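You operate a simulated robot arm through the tools that you are given. There is no shell and no other tool.

You run a simulated two-armed robot. Do the job below in one go: nothing can be reset, and whatever is moved stays where it is left.

JOB
Put the tall box marked "switch" from the top of the beige bench on the top of the blue bench and the tall box marked "LED 9 W" on the top of the wooden desk. Fetch the grey box that says "36V" from the top of the beige bench and set it on the panel light there. Hold the green lantern on the top of the packing table steady with one hand and press the green lantern button to switch it on with the other. Put two of the spare holders from the top of the beige bench on the top of the blue bench. Take the blue night lamp and leave it on the green tray. Press the red lantern button to switch it on. Open the purple drawer, fetch the 6 A teal pack from there and set it on the upper shelf under the grey drawer, then shut the drawer. Stack the wide box that says "plug" from the long counter top on top of the wide box labelled "fuse". Open the grey drawer, take the 3 W white pack from there and leave it on the upper shelf under the grey drawer and shut the drawer again. Any order will do. Set down upright: tall box, blue night lamp, teal pack, white pack.

It is judged by the outcome, as a careful person would: the job done as asked, and still so three seconds after it is handed in. It fails if anything else is knocked over, pushed out of place, dropped, spilled or broken.

ROBOT AND FRAMES
Two 7-joint arms with two-finger parallel grippers on one trunk, on a base that moves. Base frame: it is fixed to the floor where the robot stands at the start and does not move with it; the origin is under the middle of the robot, x ahead of it, y to its left, z up. Readings come in m, degrees, newtons and seconds.
The left shoulder is at the start at [0.06, 0.143, 0.924], the right one opposite. With the tool pointing down near the work surface each hand reaches from about 0.32 to 0.74 m from the robot's upright axis, wherever it stands, measured 20 degrees to its own side. Places, roughly: blue night lamp (5x5x6 cm) [5.8, 3.4, 0.9]; green lantern [6.25, -2.75, 0.75]; green lantern button [6.2, -2.7, 0.9]; green tray (25x15x3 cm) [6.2, 3.2, 0.8]; grey box [1.75, -3.5, 0.75]; grey drawer [7.4, 3.5, 0.7]; panel light (6x6x3 cm) [2, -3.2, 0.8]; purple drawer [6.8, 3.4, 0.7]; red lantern button [5.5, 3.3, 0.9]; spare holder (6x6x4 cm) [1.3, -3.5, 0.8]; tall box [1.75, -3.5, 0.75]; teal pack [6.75, 3.5, 0.75]; top of the blue bench [2.9, -3.3, 0.8]; top of the wooden desk [4.3, -3.1, 0.8]; upper shelf under the grey drawer [7.4, 3.4, 0.4]; white pack [7.25, 3.5, 0.75]; wide box [7.25, 3.5, 0.75]. Payload 1.57 kg a hand.
The tool frame of a hand sits at the grasp point between the pads (the TCP): z along the fingers, y along the line on which they close. The tips reach 0.03 m beyond it. Largest opening 0.11 m; finger width 0.024, thickness 0.012; the body of the gripper, 0.048 by 0.112 m, starts 0.078 m behind the TCP.
Orientation is that of the tool frame in the base frame, as [roll, pitch, yaw] about the fixed x, y, z axes, in that order (R = Rz(yaw) Ry(pitch) Rx(roll)). With the fingers straight down and closing along the base's y, the tool's x points along the base's -x, its y along +y and its z along -z.

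CONTROLS
- The arms move only by the tool move_arm. It takes "left_commands", "right_commands" or both (then of equal length, played together; a hand with none holds still); each is text: rows parted by semicolons, each of 7 numbers parted by spaces: the shift along the tool's x, y, z in m, then the turn, a rotation vector about the tool's x, y, z in degrees, then the gripper command, from -1 (shut) to 1 (fully open), values between in proportion. In form: dx dy dz rx ry rz grip; .... A call has 1 to 20 rows; each row shifts and turns the commanded pose from where the row before left it, along the tool's axes as they then stand. Each row takes 0.2 s and may step no farther than 0.05 m and 8.6 degrees from the row before; otherwise, or with a gripper value out of range, the whole call is refused. A pose out of reach is approached as far as the arm can. The call stops where the force on the tool passes 40 N (or 10 N more than at its start, if that is more) or the arm is blocked; 0.2 s more then pass. The fingers move at their own pace (about 0.045 m/s each) and stop on an object; they squeeze with about 33 N. The grip force told is the motor's: it shows also when the fingers shut on nothing. Time passes only in rows, and 0.2 s behind the last, so rows that do not move let the fingers close. It gives the time, the measured TCP pose, the force on the tool (base axes), the opening and the grip force at its end, in the units of the frame above (readings bear some noise), with the torque about the TCP (base axes, N m) and any sound that the robot's microphone picked up.
- Cameras (640 x 400 px; columns grow to the right, rows downward): "scene" is now at [0.0519, 0.0165, 1.547]; the picture's right is [0.20, -0.98, 0.00], its down [-0.63, -0.13, -0.76] and it looks along [0.75, 0.15, -0.65] (base axes); focal length 278 px, centre (320, 200). "left" rides on the left gripper at [0.07, -0.016, -0.141] in its tool frame; the picture's right is [0.23, 0.97, 0.00], its down [-0.86, 0.20, -0.48] and it looks along [-0.47, 0.11, 0.88] (tool axes); focal length 222 px, centre (320, 200). "right" rides on the right gripper at [0.07, 0.016, -0.141] in its tool frame; the picture's right is [-0.23, 0.97, 0.00], its down [-0.86, -0.20, -0.48] and it looks along [-0.47, -0.11, 0.88] (tool axes); focal length 222 px, centre (320, 200). There is no depth. A picture from a camera that has moved, and an enlarged one, comes with that camera's place and axes in the base frame and with its lens.
- get_image(camera): a new picture of that camera. The clock stands still meanwhile.
- slide_trunk(by): slides the trunk up (or, below 0, down) by that many m; the arms and the scene camera ride with it, the base frame stays. It gives what a move gives, with no picture.
- base_move(legs): drives the robot by 1 to 6 legs, each [ahead, left, turn to the left] in m, m and degrees, along the robot's own axes; the way and the turn of a leg run together, so that a leg with both is an arc; at most 1.5 m and 180 degrees a leg. The arms and the cameras ride along, it lands a little off, and it stops where it bumps. It gives what a move gives.
- pan_tilt(pan, tilt): turns the head with the scene camera to pan (to the left, within 86 degrees either way) and tilt (down, from -29 to 69), counted from straight ahead of the robot. It gives what a move gives.
- inspect(camera, box): a new picture of the part [left, top, right, bottom] of that camera's present view, enlarged. The clock stands still meanwhile.
- job_done(): hands the job in; it is judged then, once.

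Nothing tells you exact positions but the pictures and the camera data. Unless the task says otherwise, let go and move clear before handing in.

The tools are called after "Request:" as a command line: name --argument value ..., lists and objects as JSON in quotes. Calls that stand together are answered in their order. move_arm: Moves the arms, as the interface text tells. Its arguments: {"type":"object","properties":{"left_commands":{"type":"string"},"right_commands":{"type":"string"}},"required":[]} The other tools are called the same way: slide_trunk (by) moves the trunk up or down; base_move (legs) drives the base; pan_tilt (pan, tilt) turns the head that bears the scene camera; get_image (camera) takes a picture; inspect (camera, box) takes an enlarged picture of a part of a camera's view; job_done () hands the job in.

At the start:

```text
clock: 0.0
left_eef_pos: [0.4115, 0.2089, 1.0996]
left_tool_rot: [-180.0, 0.0, 179.9]
left_wrist_force: [-0.1, -0.5, -0.4]
left_torque: [0.0, 0.01, -0.04]
left_gripper_width: 0.1099
left_gripper_force: 0.1
right_eef_pos: [0.4787, -0.1645, 0.9972]
right_tool_rot: [179.9, 0.0, 180.0]
right_wrist_force: [-0.2, -0.5, 0.1]
right_torque: [0.0, 0.0, 0.01]
right_gripper_width: 0.1098
right_gripper_force: 0.0
trunk travel left (down, up): [-0.523, 0.067]
robot x, y, heading: [-0.0016, -0.0006, 0.1]
head pan, tilt (commanded): [11.7, 40.3]
```

scene: 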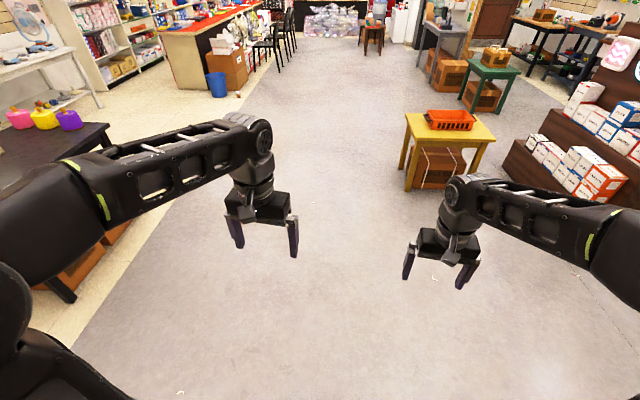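
right: 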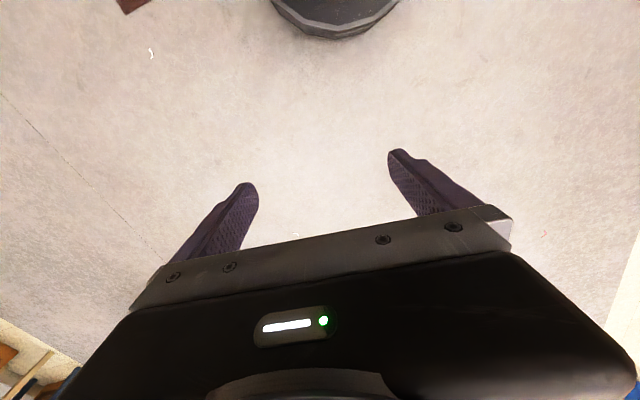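
left: 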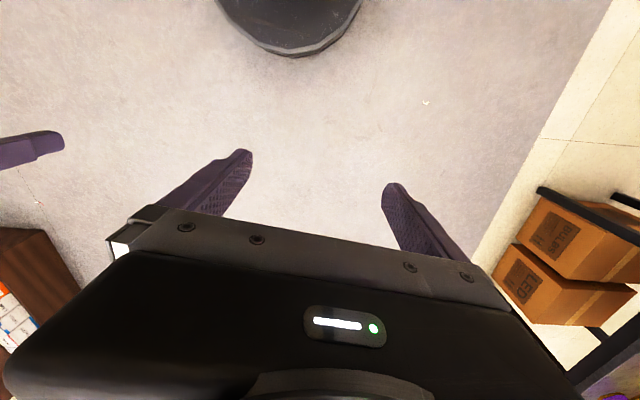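

I see a shop floor with benches on both sides; the robot stands in an open aisle. First I look around with the head to learn where the benches and obstacles are.

Request:
pan_tilt --pan -60 --tilt 25

Request:
get_image --camera "scene"

Request:
pan_tilt --pan 0 --tilt 15

Request:
get_image --camera "scene"

Request:
pan_tilt --pan 60 --tilt 25

Request:
get_image --camera "scene"

```text
clock: 1.4
left_eef_pos: [0.4125, 0.2068, 1.1]
left_tool_rot: [-180.0, 0.0, -179.9]
left_wrist_force: [0.9, 0.1, -0.1]
left_torque: [0.01, 0.0, -0.02]
left_gripper_width: 0.11
left_gripper_force: 0.1
right_eef_pos: [0.4784, -0.1641, 0.9956]
right_tool_rot: [-179.9, 0.0, 180.0]
right_wrist_force: [0.9, 0.9, -0.2]
right_torque: [0.0, 0.02, -0.01]
right_gripper_width: 0.1099
right_gripper_force: 0.1
trunk travel left (down, up): [-0.523, 0.067]
robot x, y, heading: [-0.0037, -0.0019, -0.0]
head pan, tilt (commanded): [-60.0, 25.0]
```

```text
taken
camera scene: at [0.015, -0.0804, 1.5708], right [-0.87, -0.5, 0.0], down [-0.21, 0.37, -0.91], along [0.45, -0.78, -0.42], focal length 278 px, centre (320, 200)
```

scene: 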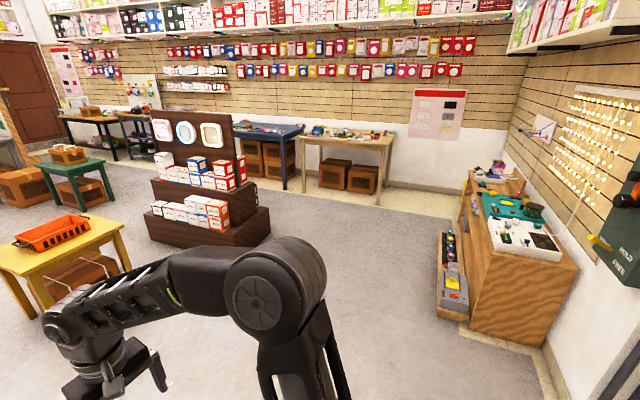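

```text
clock: 2.7
left_eef_pos: [0.4112, 0.208, 1.0998]
left_tool_rot: [-180.0, 0.0, 180.0]
left_wrist_force: [-0.1, -0.2, 0.1]
left_torque: [0.0, 0.01, 0.01]
left_gripper_width: 0.1099
left_gripper_force: 0.1
right_eef_pos: [0.4773, -0.1632, 0.9972]
right_tool_rot: [-180.0, 0.0, 180.0]
right_wrist_force: [0.2, -0.8, -0.4]
right_torque: [0.0, -0.03, 0.01]
right_gripper_width: 0.11
right_gripper_force: 0.1
trunk travel left (down, up): [-0.523, 0.067]
robot x, y, heading: [-0.0005, 0.0003, 0.1]
head pan, tilt (commanded): [0.0, 15.0]
```

```text
taken
camera scene: at [0.0622, -0.0008, 1.5871], right [0.0, -1.0, 0.0], down [-0.26, 0.0, -0.97], along [0.97, 0.0, -0.26], focal length 278 px, centre (320, 200)
```

scene: 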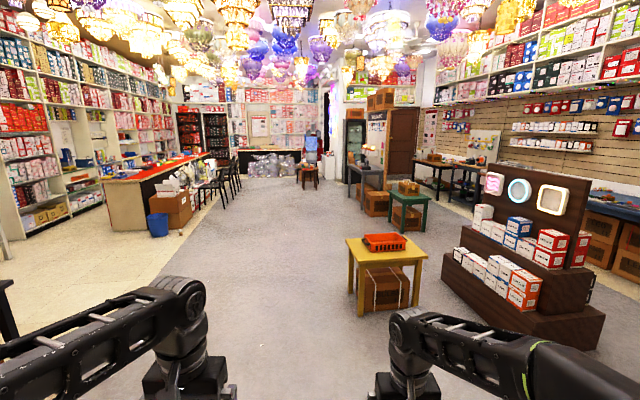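

```text
clock: 4.0
left_eef_pos: [0.4124, 0.2075, 1.0999]
left_tool_rot: [-180.0, 0.1, 180.0]
left_wrist_force: [0.4, -0.4, -0.3]
left_torque: [0.02, 0.0, 0.04]
left_gripper_width: 0.1101
left_gripper_force: 0.0
right_eef_pos: [0.4759, -0.1651, 0.9974]
right_tool_rot: [-180.0, 0.0, 179.9]
right_wrist_force: [-0.5, 1.0, -0.1]
right_torque: [0.0, -0.01, 0.01]
right_gripper_width: 0.1102
right_gripper_force: 0.0
trunk travel left (down, up): [-0.523, 0.067]
robot x, y, heading: [-0.0022, 0.0013, 0.1]
head pan, tilt (commanded): [60.0, 25.0]
```

```text
taken
camera scene: at [0.015, 0.0791, 1.5709], right [0.87, -0.5, 0.0], down [-0.21, -0.37, -0.91], along [0.45, 0.78, -0.42], focal length 278 px, centre (320, 200)
```

scene: 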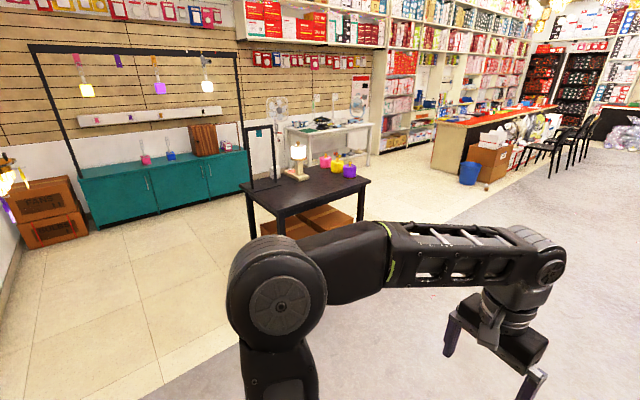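

I can see the beige and blue benches along the right wall, a dark display stand in between, and the long counter on the left. I look down to gauge the base size before driving.

Request:
pan_tilt --pan 0 --tilt 69

Request:
get_image --camera "scene"

Request:
pan_tilt --pan -86 --tilt 60

Request:
get_image --camera "scene"

```text
clock: 5.3
left_eef_pos: [0.4109, 0.2077, 1.1003]
left_tool_rot: [-180.0, 0.1, 179.9]
left_wrist_force: [0.3, 0.9, -0.2]
left_torque: [0.01, 0.02, -0.01]
left_gripper_width: 0.1098
left_gripper_force: 0.0
right_eef_pos: [0.4783, -0.1646, 0.996]
right_tool_rot: [180.0, 0.0, 180.0]
right_wrist_force: [0.2, 0.3, 0.0]
right_torque: [0.0, -0.03, 0.02]
right_gripper_width: 0.1101
right_gripper_force: 0.1
trunk travel left (down, up): [-0.523, 0.067]
robot x, y, heading: [0.0017, 0.0019, -0.0]
head pan, tilt (commanded): [0.0, 68.8]
```

```text
taken
camera scene: at [0.0248, -0.0006, 1.5114], right [0.0, -1.0, 0.0], down [-0.93, 0.0, -0.36], along [0.36, 0.0, -0.93], focal length 278 px, centre (320, 200)
```

scene: 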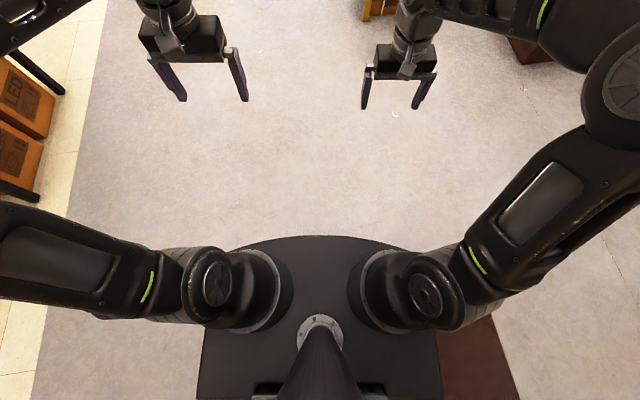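

```text
clock: 6.9
left_eef_pos: [0.4127, 0.2066, 1.0995]
left_tool_rot: [-180.0, 0.1, -180.0]
left_wrist_force: [-0.1, 0.3, -1.3]
left_torque: [-0.02, -0.06, -0.02]
left_gripper_width: 0.1101
left_gripper_force: 0.1
right_eef_pos: [0.4769, -0.1649, 0.998]
right_tool_rot: [179.9, 0.0, 179.9]
right_wrist_force: [-0.8, -0.1, 1.0]
right_torque: [0.02, 0.04, 0.01]
right_gripper_width: 0.1102
right_gripper_force: 0.1
trunk travel left (down, up): [-0.523, 0.067]
robot x, y, heading: [0.002, 0.0036, 0.2]
head pan, tilt (commanded): [-85.9, 60.0]
```

```text
taken
camera scene: at [-0.0264, -0.0672, 1.5208], right [-1.0, -0.07, 0.0], down [-0.06, 0.86, -0.5], along [0.04, -0.5, -0.87], focal length 278 px, centre (320, 200)
```

scene: 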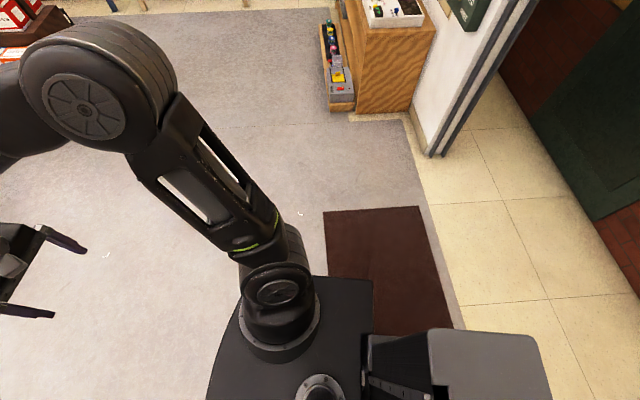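

The base footprint is roughly 0.4–0.5 m wide. I turn to face the right wall and drive towards the beige bench, stopping well short to look.

Request:
base_move --legs '[[0, 0, -90], [1.3, 1.2, 0], [0.5, 0.2, 0]]'

Request:
pan_tilt --pan 0 --tilt 30

Request:
get_image --camera "scene"

Request:
pan_tilt --pan 60 --tilt 40

Request:
get_image --camera "scene"

```text
refused: leg 2 is longer than a leg can be; nothing moved
```

```text
clock: 8.5
left_eef_pos: [0.4123, 0.2081, 1.1009]
left_tool_rot: [-180.0, 0.0, -180.0]
left_wrist_force: [0.4, 0.0, 0.4]
left_torque: [0.01, 0.02, 0.0]
left_gripper_width: 0.1102
left_gripper_force: 0.0
right_eef_pos: [0.4772, -0.1648, 0.9972]
right_tool_rot: [-180.0, 0.0, 180.0]
right_wrist_force: [-0.4, -0.2, -0.5]
right_torque: [0.03, -0.01, -0.01]
right_gripper_width: 0.1099
right_gripper_force: 0.1
trunk travel left (down, up): [-0.523, 0.067]
robot x, y, heading: [0.0012, -0.0021, 0.2]
head pan, tilt (commanded): [0.0, 30.0]
```

```text
taken
camera scene: at [0.0593, -0.0008, 1.5629], right [0.0, -1.0, 0.0], down [-0.5, 0.0, -0.87], along [0.87, 0.0, -0.5], focal length 278 px, centre (320, 200)
```

scene: 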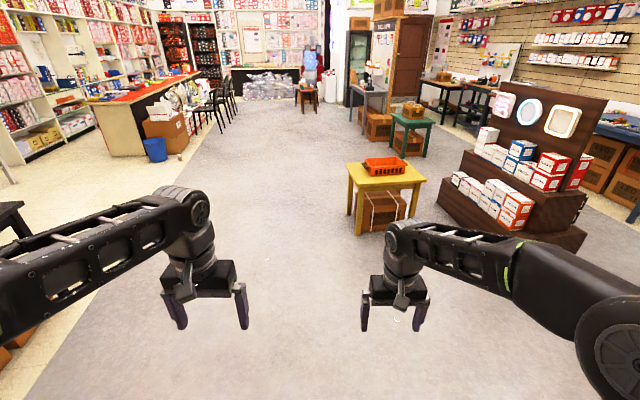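

```text
clock: 9.8
left_eef_pos: [0.4116, 0.2084, 1.0989]
left_tool_rot: [-179.9, 0.0, -179.9]
left_wrist_force: [0.3, 0.4, 0.6]
left_torque: [-0.03, -0.03, -0.01]
left_gripper_width: 0.11
left_gripper_force: 0.1
right_eef_pos: [0.4765, -0.1646, 0.9972]
right_tool_rot: [-180.0, 0.0, 179.9]
right_wrist_force: [0.0, 0.0, -0.4]
right_torque: [0.0, 0.0, 0.02]
right_gripper_width: 0.1101
right_gripper_force: 0.1
trunk travel left (down, up): [-0.523, 0.067]
robot x, y, heading: [0.0026, -0.0015, -0.2]
head pan, tilt (commanded): [60.0, 40.0]
```

```text
taken
camera scene: at [0.0114, 0.0729, 1.5475], right [0.87, -0.5, 0.0], down [-0.32, -0.56, -0.77], along [0.38, 0.66, -0.64], focal length 278 px, centre (320, 200)
```

scene: 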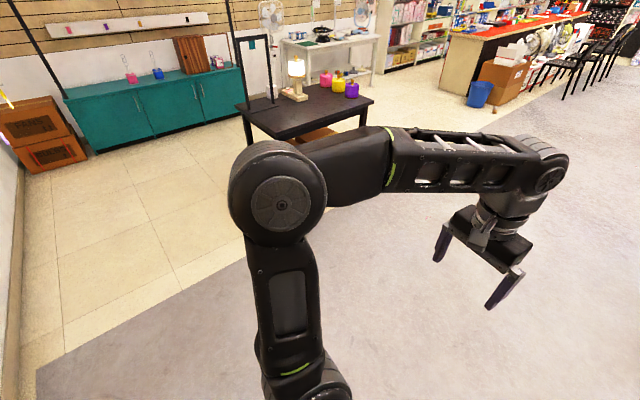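

The leg was too long for one command; nothing moved. I split the path into shorter legs.

Request:
base_move --legs '[[0, 0, -90], [0.8, 0.6, 0], [0.8, 0.6, 0]]'

Request:
pan_tilt --pan 0 --tilt 30

Request:
get_image --camera "scene"

Request:
pan_tilt --pan 60 --tilt 40

Request:
get_image --camera "scene"

```text
clock: 23.6
left_eef_pos: [1.4659, -1.9785, 1.0998]
left_tool_rot: [180.0, 0.0, 91.0]
left_wrist_force: [0.7, 0.2, -0.4]
left_torque: [0.04, -0.02, -0.01]
left_gripper_width: 0.11
left_gripper_force: 0.1
right_eef_pos: [1.0949, -2.0519, 0.9966]
right_tool_rot: [179.9, 0.0, 91.1]
right_wrist_force: [-0.3, 0.4, -0.4]
right_torque: [0.02, -0.02, 0.01]
right_gripper_width: 0.1099
right_gripper_force: 0.0
trunk travel left (down, up): [-0.523, 0.067]
robot x, y, heading: [1.2513, -1.5709, -89.1]
head pan, tilt (commanded): [60.0, 40.0]
```

```text
clock: 24.9
left_eef_pos: [1.4668, -1.977, 1.099]
left_tool_rot: [-180.0, 0.0, 91.1]
left_wrist_force: [-0.2, -0.6, -0.2]
left_torque: [-0.02, -0.02, -0.03]
left_gripper_width: 0.1101
left_gripper_force: 0.1
right_eef_pos: [1.0944, -2.0517, 0.9966]
right_tool_rot: [179.9, 0.0, 91.2]
right_wrist_force: [0.6, -0.6, 0.7]
right_torque: [0.04, -0.01, 0.0]
right_gripper_width: 0.1102
right_gripper_force: 0.1
trunk travel left (down, up): [-0.523, 0.067]
robot x, y, heading: [1.2484, -1.5724, -89.2]
head pan, tilt (commanded): [0.0, 30.0]
```

```text
taken
camera scene: at [1.2505, -1.6319, 1.5629], right [-1.0, -0.02, 0.0], down [-0.01, 0.5, -0.87], along [0.02, -0.87, -0.5], focal length 278 px, centre (320, 200)
```

scene: 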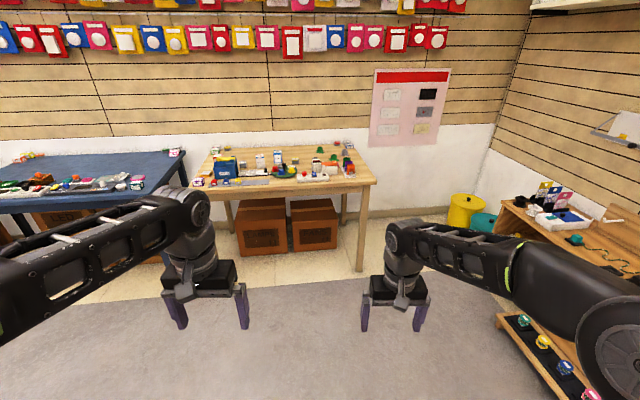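

```text
clock: 26.2
left_eef_pos: [1.4656, -1.9769, 1.0992]
left_tool_rot: [180.0, 0.0, 91.1]
left_wrist_force: [-0.3, 0.5, -0.8]
left_torque: [0.01, 0.0, -0.04]
left_gripper_width: 0.1099
left_gripper_force: 0.1
right_eef_pos: [1.0958, -2.0505, 0.9978]
right_tool_rot: [179.9, 0.0, 91.1]
right_wrist_force: [-0.6, -0.6, 0.5]
right_torque: [-0.01, -0.01, 0.0]
right_gripper_width: 0.1101
right_gripper_force: 0.1
trunk travel left (down, up): [-0.523, 0.067]
robot x, y, heading: [1.2513, -1.5724, -88.9]
head pan, tilt (commanded): [60.0, 40.0]
```

```text
taken
camera scene: at [1.3231, -1.5826, 1.5475], right [-0.48, -0.88, 0.0], down [-0.56, 0.31, -0.77], along [0.67, -0.37, -0.64], focal length 278 px, centre (320, 200)
```

scene: 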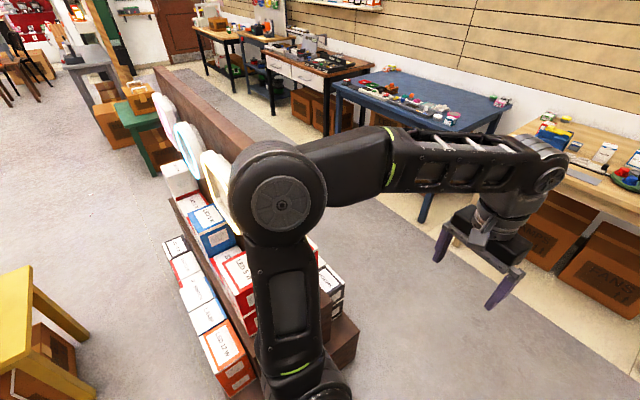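

I see the beige bench ahead with many small items and the blue bench to its left. I zoom in on the beige bench.

Request:
pan_tilt --pan 10 --tilt 25

Request:
inspect --camera "scene" --box '[180, 120, 440, 280]'

Request:
inspect --camera "scene" --box '[0, 120, 260, 280]'

```text
clock: 27.4
left_eef_pos: [1.4667, -1.9788, 1.0993]
left_tool_rot: [179.9, 0.1, 91.0]
left_wrist_force: [-0.2, 0.0, -0.4]
left_torque: [-0.01, -0.02, 0.01]
left_gripper_width: 0.1103
left_gripper_force: 0.1
right_eef_pos: [1.096, -2.0521, 0.9983]
right_tool_rot: [-180.0, 0.0, 91.1]
right_wrist_force: [0.4, -1.0, 0.2]
right_torque: [0.01, 0.01, -0.01]
right_gripper_width: 0.1099
right_gripper_force: 0.0
trunk travel left (down, up): [-0.523, 0.067]
robot x, y, heading: [1.2496, -1.5722, -89.1]
head pan, tilt (commanded): [10.0, 25.0]
```

```text
2.46 times, centred on (310, 200) of scene
camera zoom: at [1.2665, -1.6319, 1.5708], right [-0.98, -0.19, 0.0], down [-0.08, 0.41, -0.91], along [0.18, -0.89, -0.42], focal length 684 px, centre (345, 200)
```

zoom: 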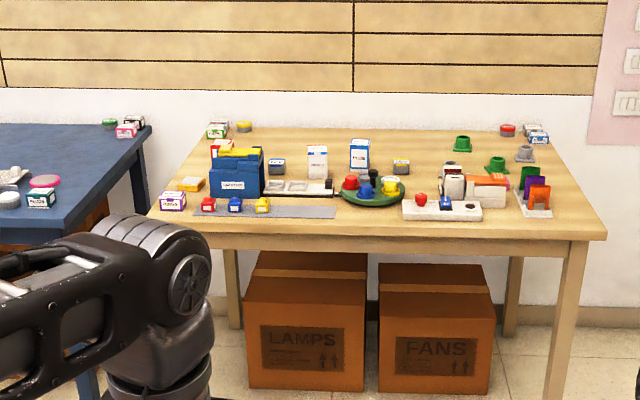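

```text
2.46 times, centred on (130, 200) of scene
camera zoom: at [1.2665, -1.6319, 1.5708], right [-0.98, -0.19, 0.0], down [-0.08, 0.41, -0.91], along [0.18, -0.89, -0.42], focal length 684 px, centre (788, 200)
```

zoom: 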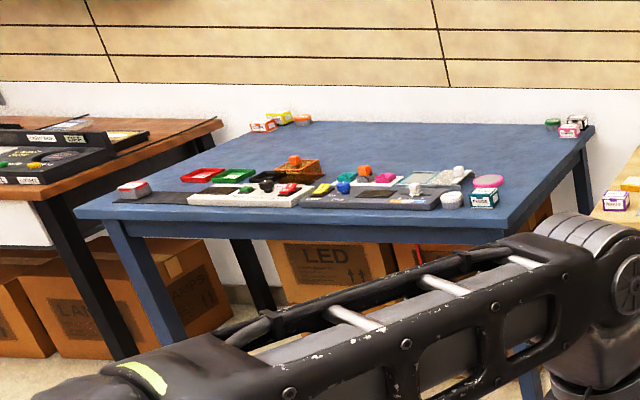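

The bench holds several clusters of items. I raise the trunk a bit and move closer.

Request:
slide_trunk --by 0.06

Request:
base_move --legs '[[0.5, 0.15, -0.9], [0.4, 0.1, 0]]'

Request:
pan_tilt --pan 0 --tilt 40

Request:
get_image --camera "scene"

Request:
inspect --camera "scene" --box '[120, 60, 440, 260]'

```text
clock: 28.4
left_eef_pos: [1.4661, -1.9791, 1.1595]
left_tool_rot: [-179.9, 0.1, 91.1]
left_wrist_force: [-0.2, 0.1, -0.1]
left_torque: [-0.01, -0.01, 0.02]
left_gripper_width: 0.1101
left_gripper_force: 0.1
right_eef_pos: [1.0949, -2.0518, 1.056]
right_tool_rot: [179.9, 0.0, 91.2]
right_wrist_force: [-0.3, 0.9, 0.0]
right_torque: [0.03, 0.02, 0.0]
right_gripper_width: 0.11
right_gripper_force: 0.1
trunk travel left (down, up): [-0.583, 0.007]
robot x, y, heading: [1.2509, -1.5722, -88.8]
head pan, tilt (commanded): [10.0, 25.0]
```

```text
clock: 33.5
left_eef_pos: [1.7192, -2.8794, 1.1591]
left_tool_rot: [180.0, 0.0, 90.3]
left_wrist_force: [0.1, -0.8, -0.2]
left_torque: [0.05, 0.01, 0.01]
left_gripper_width: 0.1099
left_gripper_force: 0.1
right_eef_pos: [1.3485, -2.9462, 1.0559]
right_tool_rot: [180.0, 0.0, 90.2]
right_wrist_force: [0.8, 0.1, 0.2]
right_torque: [0.0, -0.01, 0.01]
right_gripper_width: 0.1101
right_gripper_force: 0.1
trunk travel left (down, up): [-0.583, 0.007]
robot x, y, heading: [1.5101, -2.4664, -89.8]
head pan, tilt (commanded): [10.0, 25.0]
```

```text
clock: 34.3
left_eef_pos: [1.7205, -2.8778, 1.1602]
left_tool_rot: [-180.0, 0.0, 90.3]
left_wrist_force: [0.5, -0.2, 0.3]
left_torque: [0.01, -0.01, -0.03]
left_gripper_width: 0.1101
left_gripper_force: 0.0
right_eef_pos: [1.3487, -2.9467, 1.0577]
right_tool_rot: [180.0, 0.0, 90.3]
right_wrist_force: [0.8, 0.9, 0.4]
right_torque: [-0.01, -0.01, 0.02]
right_gripper_width: 0.1101
right_gripper_force: 0.1
trunk travel left (down, up): [-0.583, 0.007]
robot x, y, heading: [1.5066, -2.4691, -90.2]
head pan, tilt (commanded): [0.0, 40.0]
```

```text
taken
camera scene: at [1.5087, -2.5235, 1.6076], right [-1.0, 0.0, 0.0], down [0.0, 0.64, -0.77], along [0.0, -0.77, -0.64], focal length 278 px, centre (320, 200)
```

scene: 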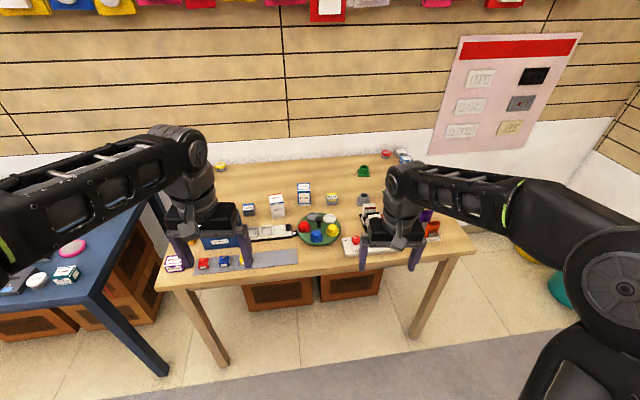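

```text
2.00 times, centred on (280, 160) of scene
camera zoom: at [1.5087, -2.5235, 1.6076], right [-1.0, 0.0, 0.0], down [0.0, 0.64, -0.77], along [0.0, -0.77, -0.64], focal length 556 px, centre (400, 280)
```

zoom: 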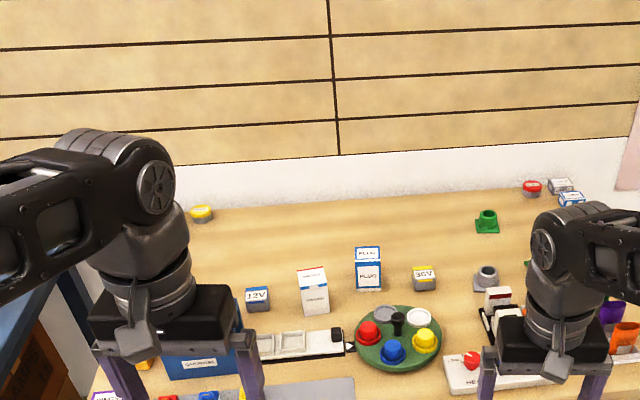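

The hands block part of the view; the hand cameras look down on the bench, so I take those.

Request:
get_image --camera "left"

Request:
get_image --camera "right"

```text
taken
camera left: at [1.7027, -2.8092, 1.3026], right [0.97, 0.23, 0.0], down [0.2, -0.85, 0.48], along [0.11, -0.47, -0.88], focal length 222 px, centre (320, 200)
```

left: 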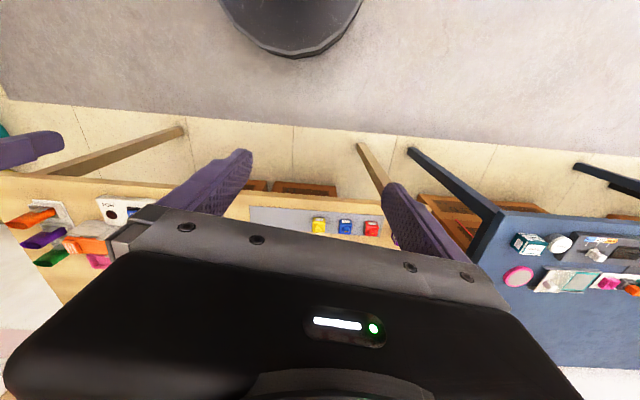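

```text
taken
camera right: at [1.3629, -2.8758, 1.1988], right [0.97, -0.22, 0.0], down [-0.2, -0.86, 0.48], along [-0.11, -0.47, -0.88], focal length 222 px, centre (320, 200)
```

right: 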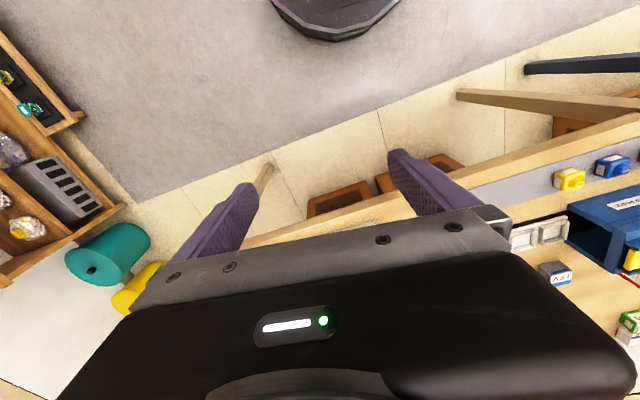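

I'll pull both hands back and apart for an unobstructed head view.

Request:
move_arm --left_commands "0.03 0.05 0 0 0 0 1; 0.03 0.05 0 0 0 0 1; 0.03 0.05 0 0 0 0 1; 0.03 0.05 0 0 0 0 1; 0 0 0 0 0 0 1" --right_commands "0.03 -0.05 -0.02 0 0 0 1; 0.03 -0.05 -0.02 0 0 0 1; 0.03 -0.05 -0.02 0 0 0 1; 0.03 -0.05 -0.02 0 0 0 1; 0 0 0 0 0 0 1"

Request:
inspect --camera "scene" --box '[140, 120, 460, 320]'

Request:
get_image --camera "scene"

```text
refused: row 1 steps farther than a row can; nothing moved
```

```text
2.00 times, centred on (300, 220) of scene
camera zoom: at [1.5087, -2.5235, 1.6076], right [-1.0, 0.0, 0.0], down [0.0, 0.64, -0.77], along [0.0, -0.77, -0.64], focal length 556 px, centre (360, 160)
```

zoom: 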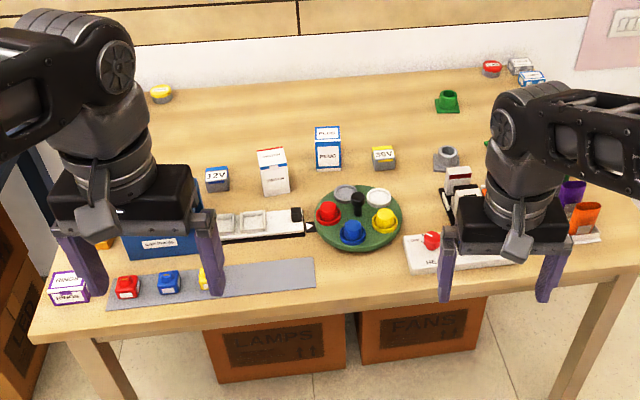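

```text
taken
camera scene: at [1.5087, -2.5235, 1.6076], right [-1.0, 0.0, 0.0], down [0.0, 0.64, -0.77], along [0.0, -0.77, -0.64], focal length 278 px, centre (320, 200)
```

scene: 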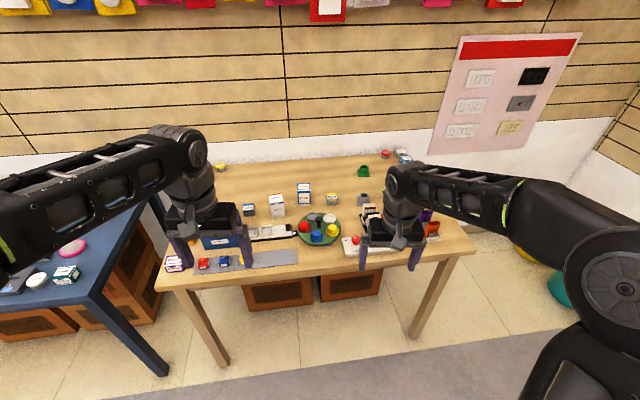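

Request:
move_arm --left_commands "0.025 0.04 0 0 0 0 1; 0.025 0.04 0 0 0 0 1; 0.025 0.04 0 0 0 0 1; 0.025 0.04 0 0 0 0 1; 0.025 0.04 0 0 0 0 1; 0 0 0 0 0 0 1" --right_commands "0.025 -0.035 -0.02 0 0 0 1; 0.025 -0.035 -0.02 0 0 0 1; 0.025 -0.035 -0.02 0 0 0 1; 0.025 -0.035 -0.02 0 0 0 1; 0.025 -0.035 -0.02 0 0 0 1; 0 0 0 0 0 0 1"

Request:
inspect --camera "scene" --box '[140, 130, 460, 330]'

Request:
inspect --camera "scene" --box '[160, 180, 320, 280]'

Request:
inspect --camera "scene" --box '[320, 140, 480, 240]'

```text
clock: 35.7
left_eef_pos: [1.9166, -2.7525, 1.1622]
left_tool_rot: [179.9, 0.0, 90.2]
left_wrist_force: [0.4, 0.3, 0.2]
left_torque: [0.01, -0.01, -0.03]
left_gripper_width: 0.1102
left_gripper_force: 0.1
right_eef_pos: [1.17, -2.821, 1.1568]
right_tool_rot: [179.9, 0.0, 90.2]
right_wrist_force: [0.3, -0.7, 0.2]
right_torque: [0.01, 0.03, 0.02]
right_gripper_width: 0.1098
right_gripper_force: 0.0
trunk travel left (down, up): [-0.583, 0.007]
robot x, y, heading: [1.5085, -2.469, -89.8]
head pan, tilt (commanded): [0.0, 40.0]
```

```text
2.00 times, centred on (300, 230) of scene
camera zoom: at [1.5087, -2.5245, 1.6075], right [-1.0, 0.0, 0.0], down [0.0, 0.64, -0.77], along [0.0, -0.77, -0.64], focal length 556 px, centre (360, 140)
```

zoom: 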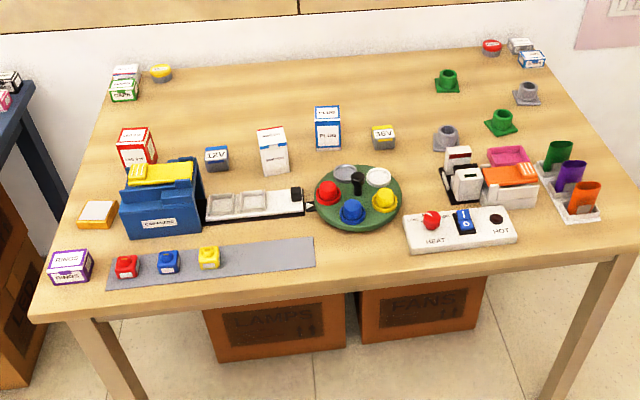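

```text
4.00 times, centred on (240, 230) of scene
camera zoom: at [1.5087, -2.5245, 1.6075], right [-1.0, 0.0, 0.0], down [0.0, 0.64, -0.77], along [0.0, -0.77, -0.64], focal length 1111 px, centre (640, 80)
```

zoom: 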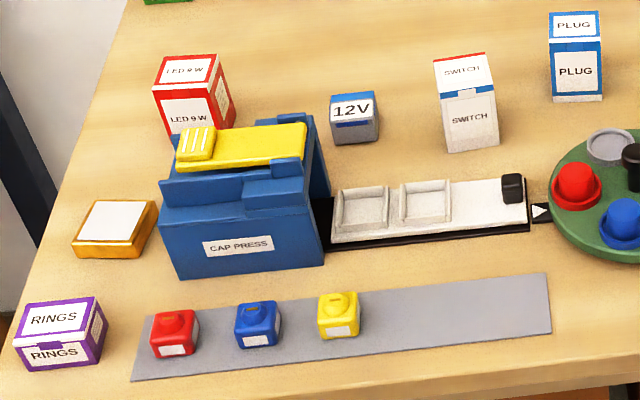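

```text
4.00 times, centred on (400, 190) of scene
camera zoom: at [1.5087, -2.5245, 1.6075], right [-1.0, 0.0, 0.0], down [0.0, 0.64, -0.77], along [0.0, -0.77, -0.64], focal length 1111 px, centre (0, 240)
```

zoom: 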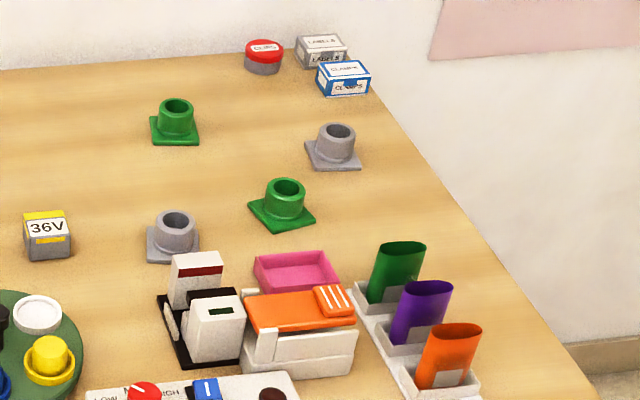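

I now have a clear view: "SWITCH" at about (1.69,-3.43), "LED 9 W" at (1.99,-3.43), 36V at (1.46,-3.50), panel light at (2.02,-3.27), holders at x 1.1–1.3; bench top z ≈ 0.77. I drive closer to the bench for the 36V box first.

Request:
base_move --legs '[[0.36, 0.19, 0]]'

Request:
get_image --camera "scene"

Request:
get_image --camera "right"

Request:
get_image --camera "left"

```text
clock: 38.2
left_eef_pos: [2.1117, -3.1102, 1.1644]
left_tool_rot: [-180.0, 0.0, 90.3]
left_wrist_force: [0.1, -0.7, -0.1]
left_torque: [0.02, 0.0, 0.0]
left_gripper_width: 0.1099
left_gripper_force: 0.2
right_eef_pos: [1.3649, -3.1766, 1.1557]
right_tool_rot: [180.0, 0.1, 90.3]
right_wrist_force: [0.3, -0.3, 0.4]
right_torque: [0.02, -0.01, -0.01]
right_gripper_width: 0.11
right_gripper_force: 0.0
trunk travel left (down, up): [-0.583, 0.007]
robot x, y, heading: [1.7037, -2.8217, -89.5]
head pan, tilt (commanded): [0.0, 40.0]
```

```text
taken
camera scene: at [1.7023, -2.8803, 1.6075], right [-1.0, -0.01, 0.0], down [0.0, 0.64, -0.77], along [0.0, -0.77, -0.64], focal length 278 px, centre (320, 200)
```

scene: 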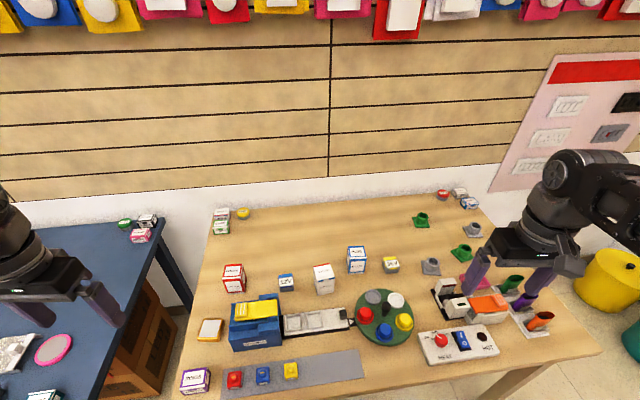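

```text
taken
camera right: at [1.3796, -3.1078, 1.2977], right [0.98, -0.22, 0.0], down [-0.19, -0.86, 0.48], along [-0.11, -0.47, -0.88], focal length 222 px, centre (320, 200)
```

right: 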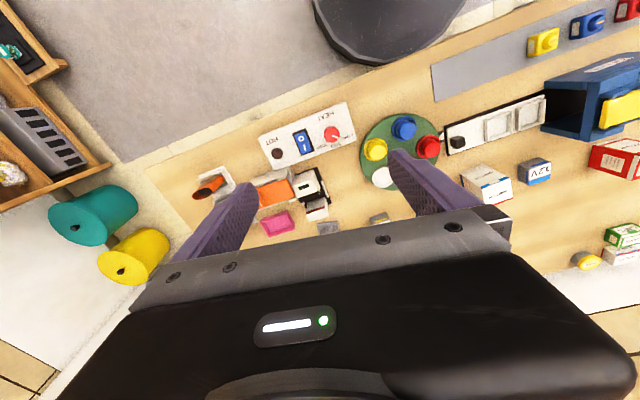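

```text
taken
camera left: at [2.0942, -3.0398, 1.305], right [0.97, 0.23, 0.0], down [0.2, -0.85, 0.48], along [0.11, -0.46, -0.88], focal length 222 px, centre (320, 200)
```

left: 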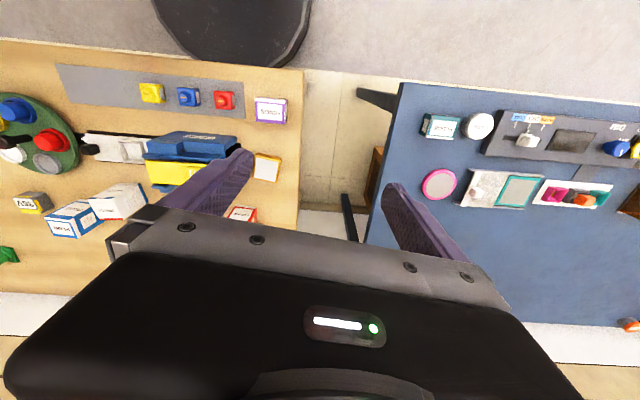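

Request:
pan_tilt --pan 0 --tilt 52

Request:
inspect --camera "scene" --box '[170, 100, 330, 200]'

Request:
inspect --camera "scene" --box '[300, 80, 500, 205]'

Request:
inspect --camera "scene" --box '[150, 180, 310, 280]'

```text
clock: 39.0
left_eef_pos: [2.1107, -3.1079, 1.1632]
left_tool_rot: [179.9, 0.0, 90.3]
left_wrist_force: [0.3, -0.5, -0.5]
left_torque: [-0.03, -0.02, 0.02]
left_gripper_width: 0.1101
left_gripper_force: 0.2
right_eef_pos: [1.3641, -3.176, 1.1555]
right_tool_rot: [-180.0, -0.1, 90.4]
right_wrist_force: [0.1, 0.1, 0.0]
right_torque: [-0.03, 0.02, 0.03]
right_gripper_width: 0.11
right_gripper_force: 0.1
trunk travel left (down, up): [-0.583, 0.007]
robot x, y, heading: [1.7011, -2.8255, -89.5]
head pan, tilt (commanded): [0.0, 52.0]
```

```text
4.00 times, centred on (250, 150) of scene
camera zoom: at [1.7017, -2.8694, 1.5907], right [-1.0, -0.01, 0.0], down [0.0, 0.79, -0.62], along [0.0, -0.62, -0.79], focal length 1111 px, centre (600, 400)
```

zoom: 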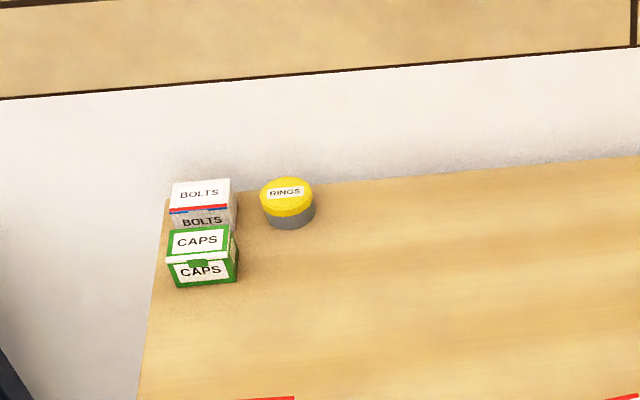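

```text
3.20 times, centred on (400, 142) of scene
camera zoom: at [1.7017, -2.8694, 1.5907], right [-1.0, -0.01, 0.0], down [0.0, 0.79, -0.62], along [0.0, -0.62, -0.79], focal length 889 px, centre (64, 384)
```

zoom: 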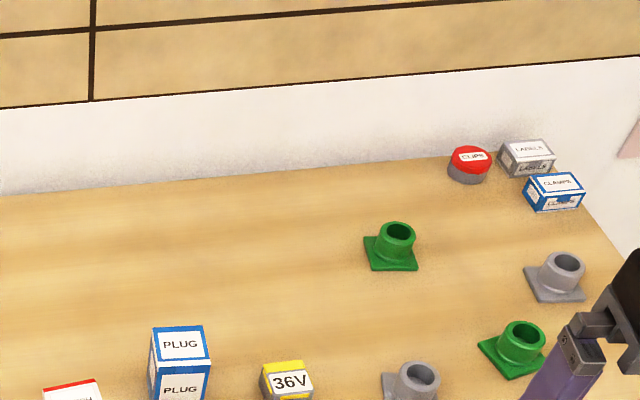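

```text
4.00 times, centred on (230, 230) of scene
camera zoom: at [1.7017, -2.8694, 1.5907], right [-1.0, -0.01, 0.0], down [0.0, 0.79, -0.62], along [0.0, -0.62, -0.79], focal length 1111 px, centre (680, 80)
```

zoom: 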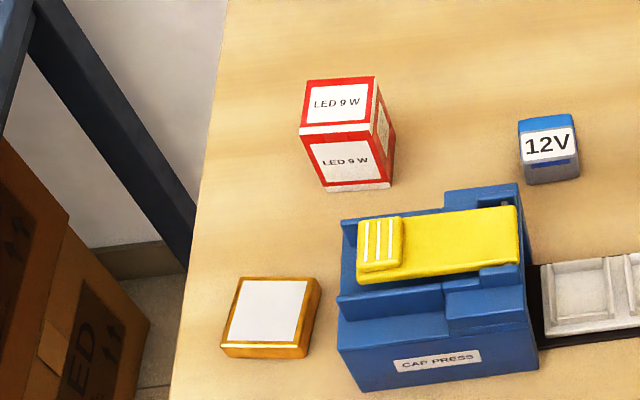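

I now have good estimates; I bring the right hand above the 36V box at a safe height and look with its camera.

Request:
move_arm --right_commands "-0.045 0.013 0 0 0 0 0.6; -0.045 0.013 0 0 0 0 0.6; -0.045 0.013 0 0 0 0 0.6; -0.045 0.013 0 0 0 0 0.6; -0.045 0.013 0 0 0 0 0.6; -0.045 0.013 0 0 0 0 0.6; -0.045 0.013 0 0 0 0 0.6; 0 0 0.045 0 0 0 0.6; 0 0 0.045 0 0 0 0.6; 0 0 0.045 0 0 0 0.6; 0 0 0.045 0 0 0 0.6; 0 0 0 0 0 0 0.6"

Request:
get_image --camera "right"

Request:
get_image --camera "scene"

```text
clock: 41.6
left_eef_pos: [2.1111, -3.1064, 1.1622]
left_tool_rot: [-180.0, -0.1, 90.3]
left_wrist_force: [0.4, -0.4, -0.6]
left_torque: [-0.01, 0.0, -0.02]
left_gripper_width: 0.1099
left_gripper_force: 0.0
right_eef_pos: [1.4154, -3.3437, 0.9763]
right_tool_rot: [180.0, 0.0, 90.3]
right_wrist_force: [0.0, 0.1, 0.5]
right_torque: [-0.01, 0.03, -0.01]
right_gripper_width: 0.0882
right_gripper_force: 0.0
right hand out of reach, approached as far as the arm can: row 4, 5, 6, 7
trunk travel left (down, up): [-0.583, 0.007]
robot x, y, heading: [1.7031, -2.8249, -89.8]
head pan, tilt (commanded): [0.0, 52.0]
```

```text
taken
camera right: at [1.4302, -3.274, 1.1185], right [0.98, -0.22, 0.0], down [-0.19, -0.86, 0.48], along [-0.11, -0.47, -0.88], focal length 222 px, centre (320, 200)
```

right: 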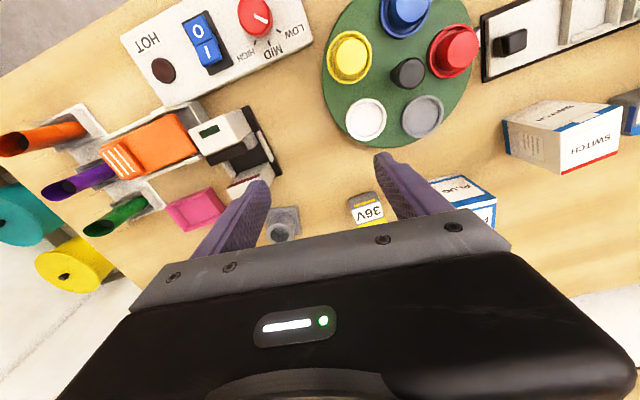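

```text
taken
camera scene: at [1.702, -2.869, 1.5907], right [-1.0, -0.01, 0.0], down [0.0, 0.79, -0.62], along [0.0, -0.62, -0.79], focal length 278 px, centre (320, 200)
```

scene: 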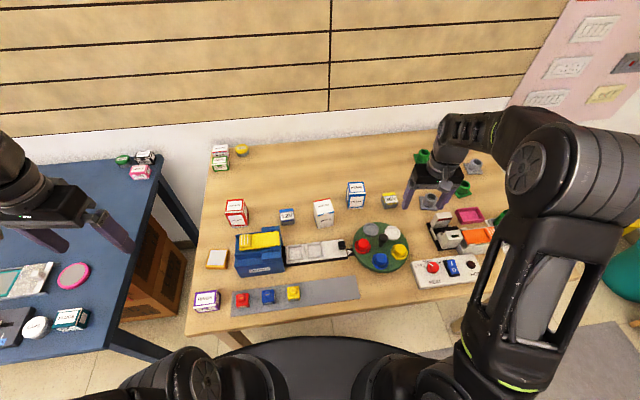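

The arm is at its reach limit high up; the 36V box shows up around (1.46,-3.48). I nudge the base forward 6 cm, then continue at lower height.

Request:
base_move --legs '[[0.06, 0.0, 0]]'

Request:
move_arm --right_commands "-0.02 0.02 0.02 0 0 0 0.6; -0.02 0.02 0.02 0 0 0 0.6; -0.02 0.005 0.02 0 0 0 0.6; -0.01 0 0 0 0 0 0.6; 0 0 0 0 0 0 0.6"

Request:
get_image --camera "right"

Request:
inspect --camera "scene" --box '[320, 120, 480, 220]'

```text
clock: 42.5
left_eef_pos: [2.111, -3.1704, 1.1619]
left_tool_rot: [180.0, -0.2, 90.5]
left_wrist_force: [-0.3, -0.3, 0.4]
left_torque: [0.06, 0.0, -0.02]
left_gripper_width: 0.1099
left_gripper_force: 0.1
right_eef_pos: [1.4161, -3.4056, 0.9762]
right_tool_rot: [180.0, -0.1, 90.4]
right_wrist_force: [-0.3, -0.6, 0.5]
right_torque: [0.06, 0.04, -0.03]
right_gripper_width: 0.0881
right_gripper_force: 0.1
trunk travel left (down, up): [-0.583, 0.007]
robot x, y, heading: [1.706, -2.8872, -89.7]
head pan, tilt (commanded): [0.0, 52.0]
```

```text
clock: 43.7
left_eef_pos: [2.1108, -3.1675, 1.163]
left_tool_rot: [179.9, 0.0, 90.4]
left_wrist_force: [-0.2, -0.5, 0.6]
left_torque: [0.04, 0.01, -0.01]
left_gripper_width: 0.1098
left_gripper_force: 0.0
right_eef_pos: [1.4596, -3.4741, 0.917]
right_tool_rot: [180.0, 0.0, 90.4]
right_wrist_force: [0.0, 0.3, -0.5]
right_torque: [-0.02, 0.01, 0.01]
right_gripper_width: 0.0881
right_gripper_force: 0.1
trunk travel left (down, up): [-0.583, 0.007]
robot x, y, heading: [1.705, -2.882, -89.6]
head pan, tilt (commanded): [0.0, 52.0]
```

```text
taken
camera right: at [1.4754, -3.4047, 1.0586], right [0.98, -0.22, 0.0], down [-0.19, -0.86, 0.48], along [-0.11, -0.47, -0.88], focal length 222 px, centre (320, 200)
```

right: 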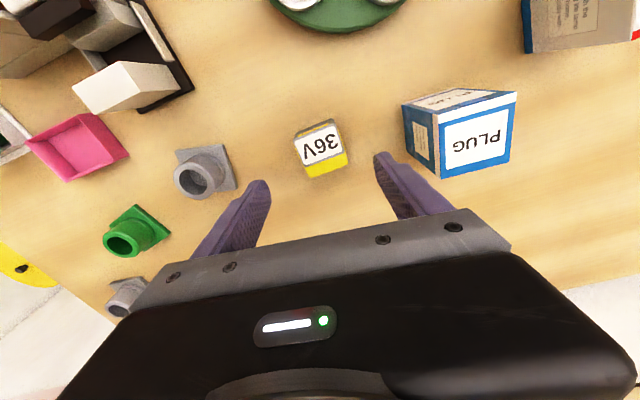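

```text
4.00 times, centred on (400, 170) of scene
camera zoom: at [1.7021, -2.9293, 1.5907], right [-1.0, -0.01, 0.0], down [-0.01, 0.79, -0.62], along [0.0, -0.62, -0.79], focal length 1111 px, centre (0, 320)
```

zoom: 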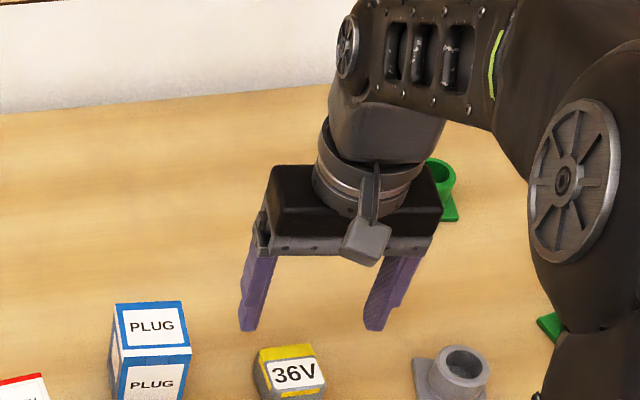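

The 36V box is right below the right gripper, turned about 11° counter-clockwise. I align the yaw and descend part-way, then check.

Request:
move_arm --right_commands "0 0 0.02 0 0 -5.5 0.6; 0 0 0.02 0 0 -5.5 0.6; 0 0 0.02 0 0 0 0.6; 0 0 0 0 0 0 0.6"

Request:
get_image --camera "right"

Request:
inspect --camera "scene" --box '[340, 180, 420, 230]'

```text
clock: 44.7
left_eef_pos: [2.1104, -3.1675, 1.1623]
left_tool_rot: [180.0, 0.0, 90.4]
left_wrist_force: [0.2, -0.5, 0.4]
left_torque: [-0.03, 0.02, -0.05]
left_gripper_width: 0.1099
left_gripper_force: 0.0
right_eef_pos: [1.4623, -3.4744, 0.8558]
right_tool_rot: [180.0, 0.0, 101.4]
right_wrist_force: [0.8, 0.3, 0.1]
right_torque: [0.02, 0.01, -0.03]
right_gripper_width: 0.0879
right_gripper_force: 0.0
trunk travel left (down, up): [-0.583, 0.007]
robot x, y, heading: [1.7048, -2.8806, -89.7]
head pan, tilt (commanded): [0.0, 52.0]
```

```text
taken
camera right: at [1.4633, -3.402, 0.9983], right [1.0, -0.03, 0.0], down [-0.03, -0.88, 0.48], along [-0.01, -0.48, -0.88], focal length 222 px, centre (320, 200)
```

right: 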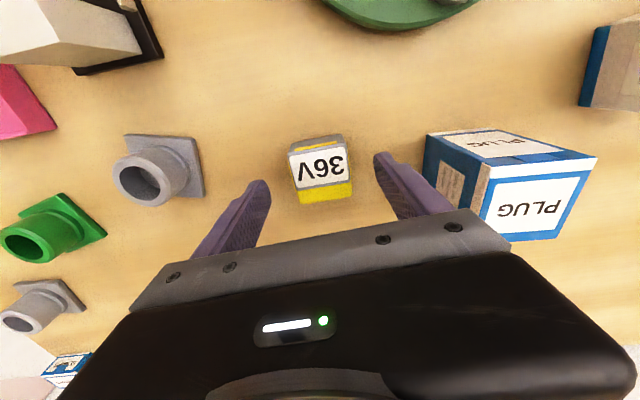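

```text
8.00 times, centred on (380, 205) of scene
camera zoom: at [1.7023, -2.9289, 1.5907], right [-1.0, -0.01, 0.0], down [-0.01, 0.79, -0.62], along [0.0, -0.62, -0.79], focal length 2222 px, centre (-160, 160)
```

zoom: 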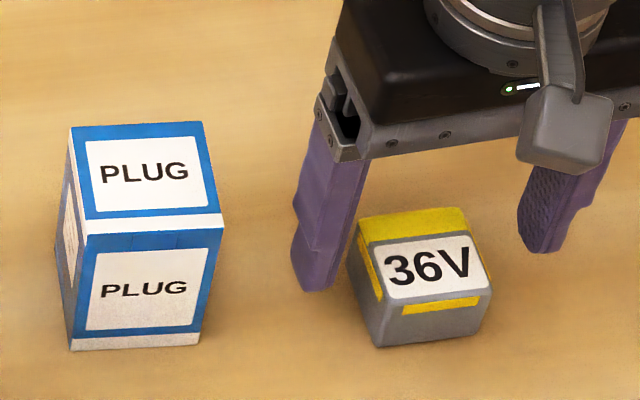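

Alignment looks good. I descend to z≈0.825 and close gently.

Request:
move_arm --right_commands "0 0 0.015 0 0 0 0.6; 0 0 0.015 0 0 0 0.6; 0 0 0 0 0 0 0.6"

Request:
inspect --camera "scene" --box '[340, 180, 420, 230]'

```text
clock: 45.5
left_eef_pos: [2.1116, -3.1639, 1.1641]
left_tool_rot: [180.0, 0.2, 90.3]
left_wrist_force: [0.4, 0.4, -0.4]
left_torque: [0.0, -0.02, -0.01]
left_gripper_width: 0.1099
left_gripper_force: 0.0
right_eef_pos: [1.4615, -3.474, 0.8299]
right_tool_rot: [-179.9, 0.4, 101.5]
right_wrist_force: [-1.8, 2.0, 27.3]
right_torque: [0.67, -1.16, 0.23]
right_gripper_width: 0.0868
right_gripper_force: 0.2
trunk travel left (down, up): [-0.583, 0.007]
robot x, y, heading: [1.7043, -2.8834, -89.7]
head pan, tilt (commanded): [0.0, 52.0]
```

```text
8.00 times, centred on (380, 205) of scene
camera zoom: at [1.7029, -2.9261, 1.5913], right [-1.0, -0.01, 0.0], down [-0.01, 0.79, -0.62], along [0.0, -0.62, -0.79], focal length 2222 px, centre (-160, 160)
```

zoom: 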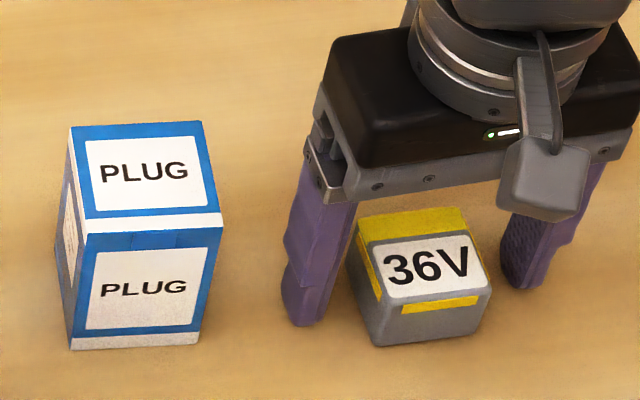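

The tips just touched the bench (top is at z≈0.80). I back off 6 mm and close on the box.

Request:
move_arm --right_commands "0 0 -0.008 0 0 0 0.6; 0 0 0 0 0 0 0; 0 0 0 0 0 0 -0.5; 0 0 0 0 0 0 -1; 0 0 0 0 0 0 -1; 0 0 0 0 0 0 -1"

Request:
get_image --camera "right"

```text
clock: 46.9
left_eef_pos: [2.1113, -3.1685, 1.1618]
left_tool_rot: [-180.0, 0.0, 90.5]
left_wrist_force: [0.9, -0.3, -0.6]
left_torque: [0.0, 0.03, -0.01]
left_gripper_width: 0.1098
left_gripper_force: 0.1
right_eef_pos: [1.461, -3.4738, 0.8347]
right_tool_rot: [179.9, 0.0, 101.4]
right_wrist_force: [0.0, 1.3, 0.3]
right_torque: [0.0, 0.04, 0.03]
right_gripper_width: 0.0452
right_gripper_force: 32.8
trunk travel left (down, up): [-0.583, 0.007]
robot x, y, heading: [1.7042, -2.8827, -89.7]
head pan, tilt (commanded): [0.0, 52.0]
```

```text
taken
camera right: at [1.4626, -3.4021, 0.9762], right [1.0, -0.03, 0.0], down [-0.03, -0.88, 0.48], along [-0.01, -0.48, -0.88], focal length 222 px, centre (320, 200)
```

right: 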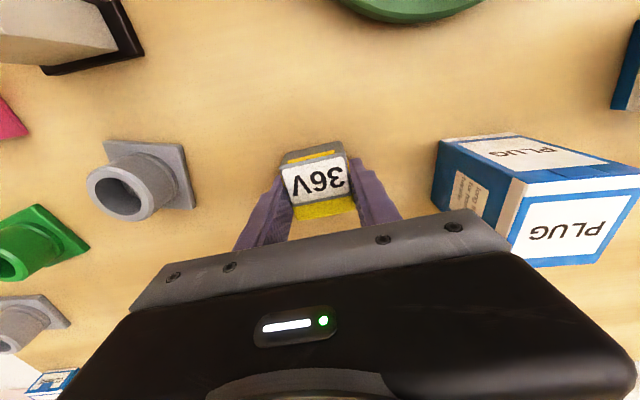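

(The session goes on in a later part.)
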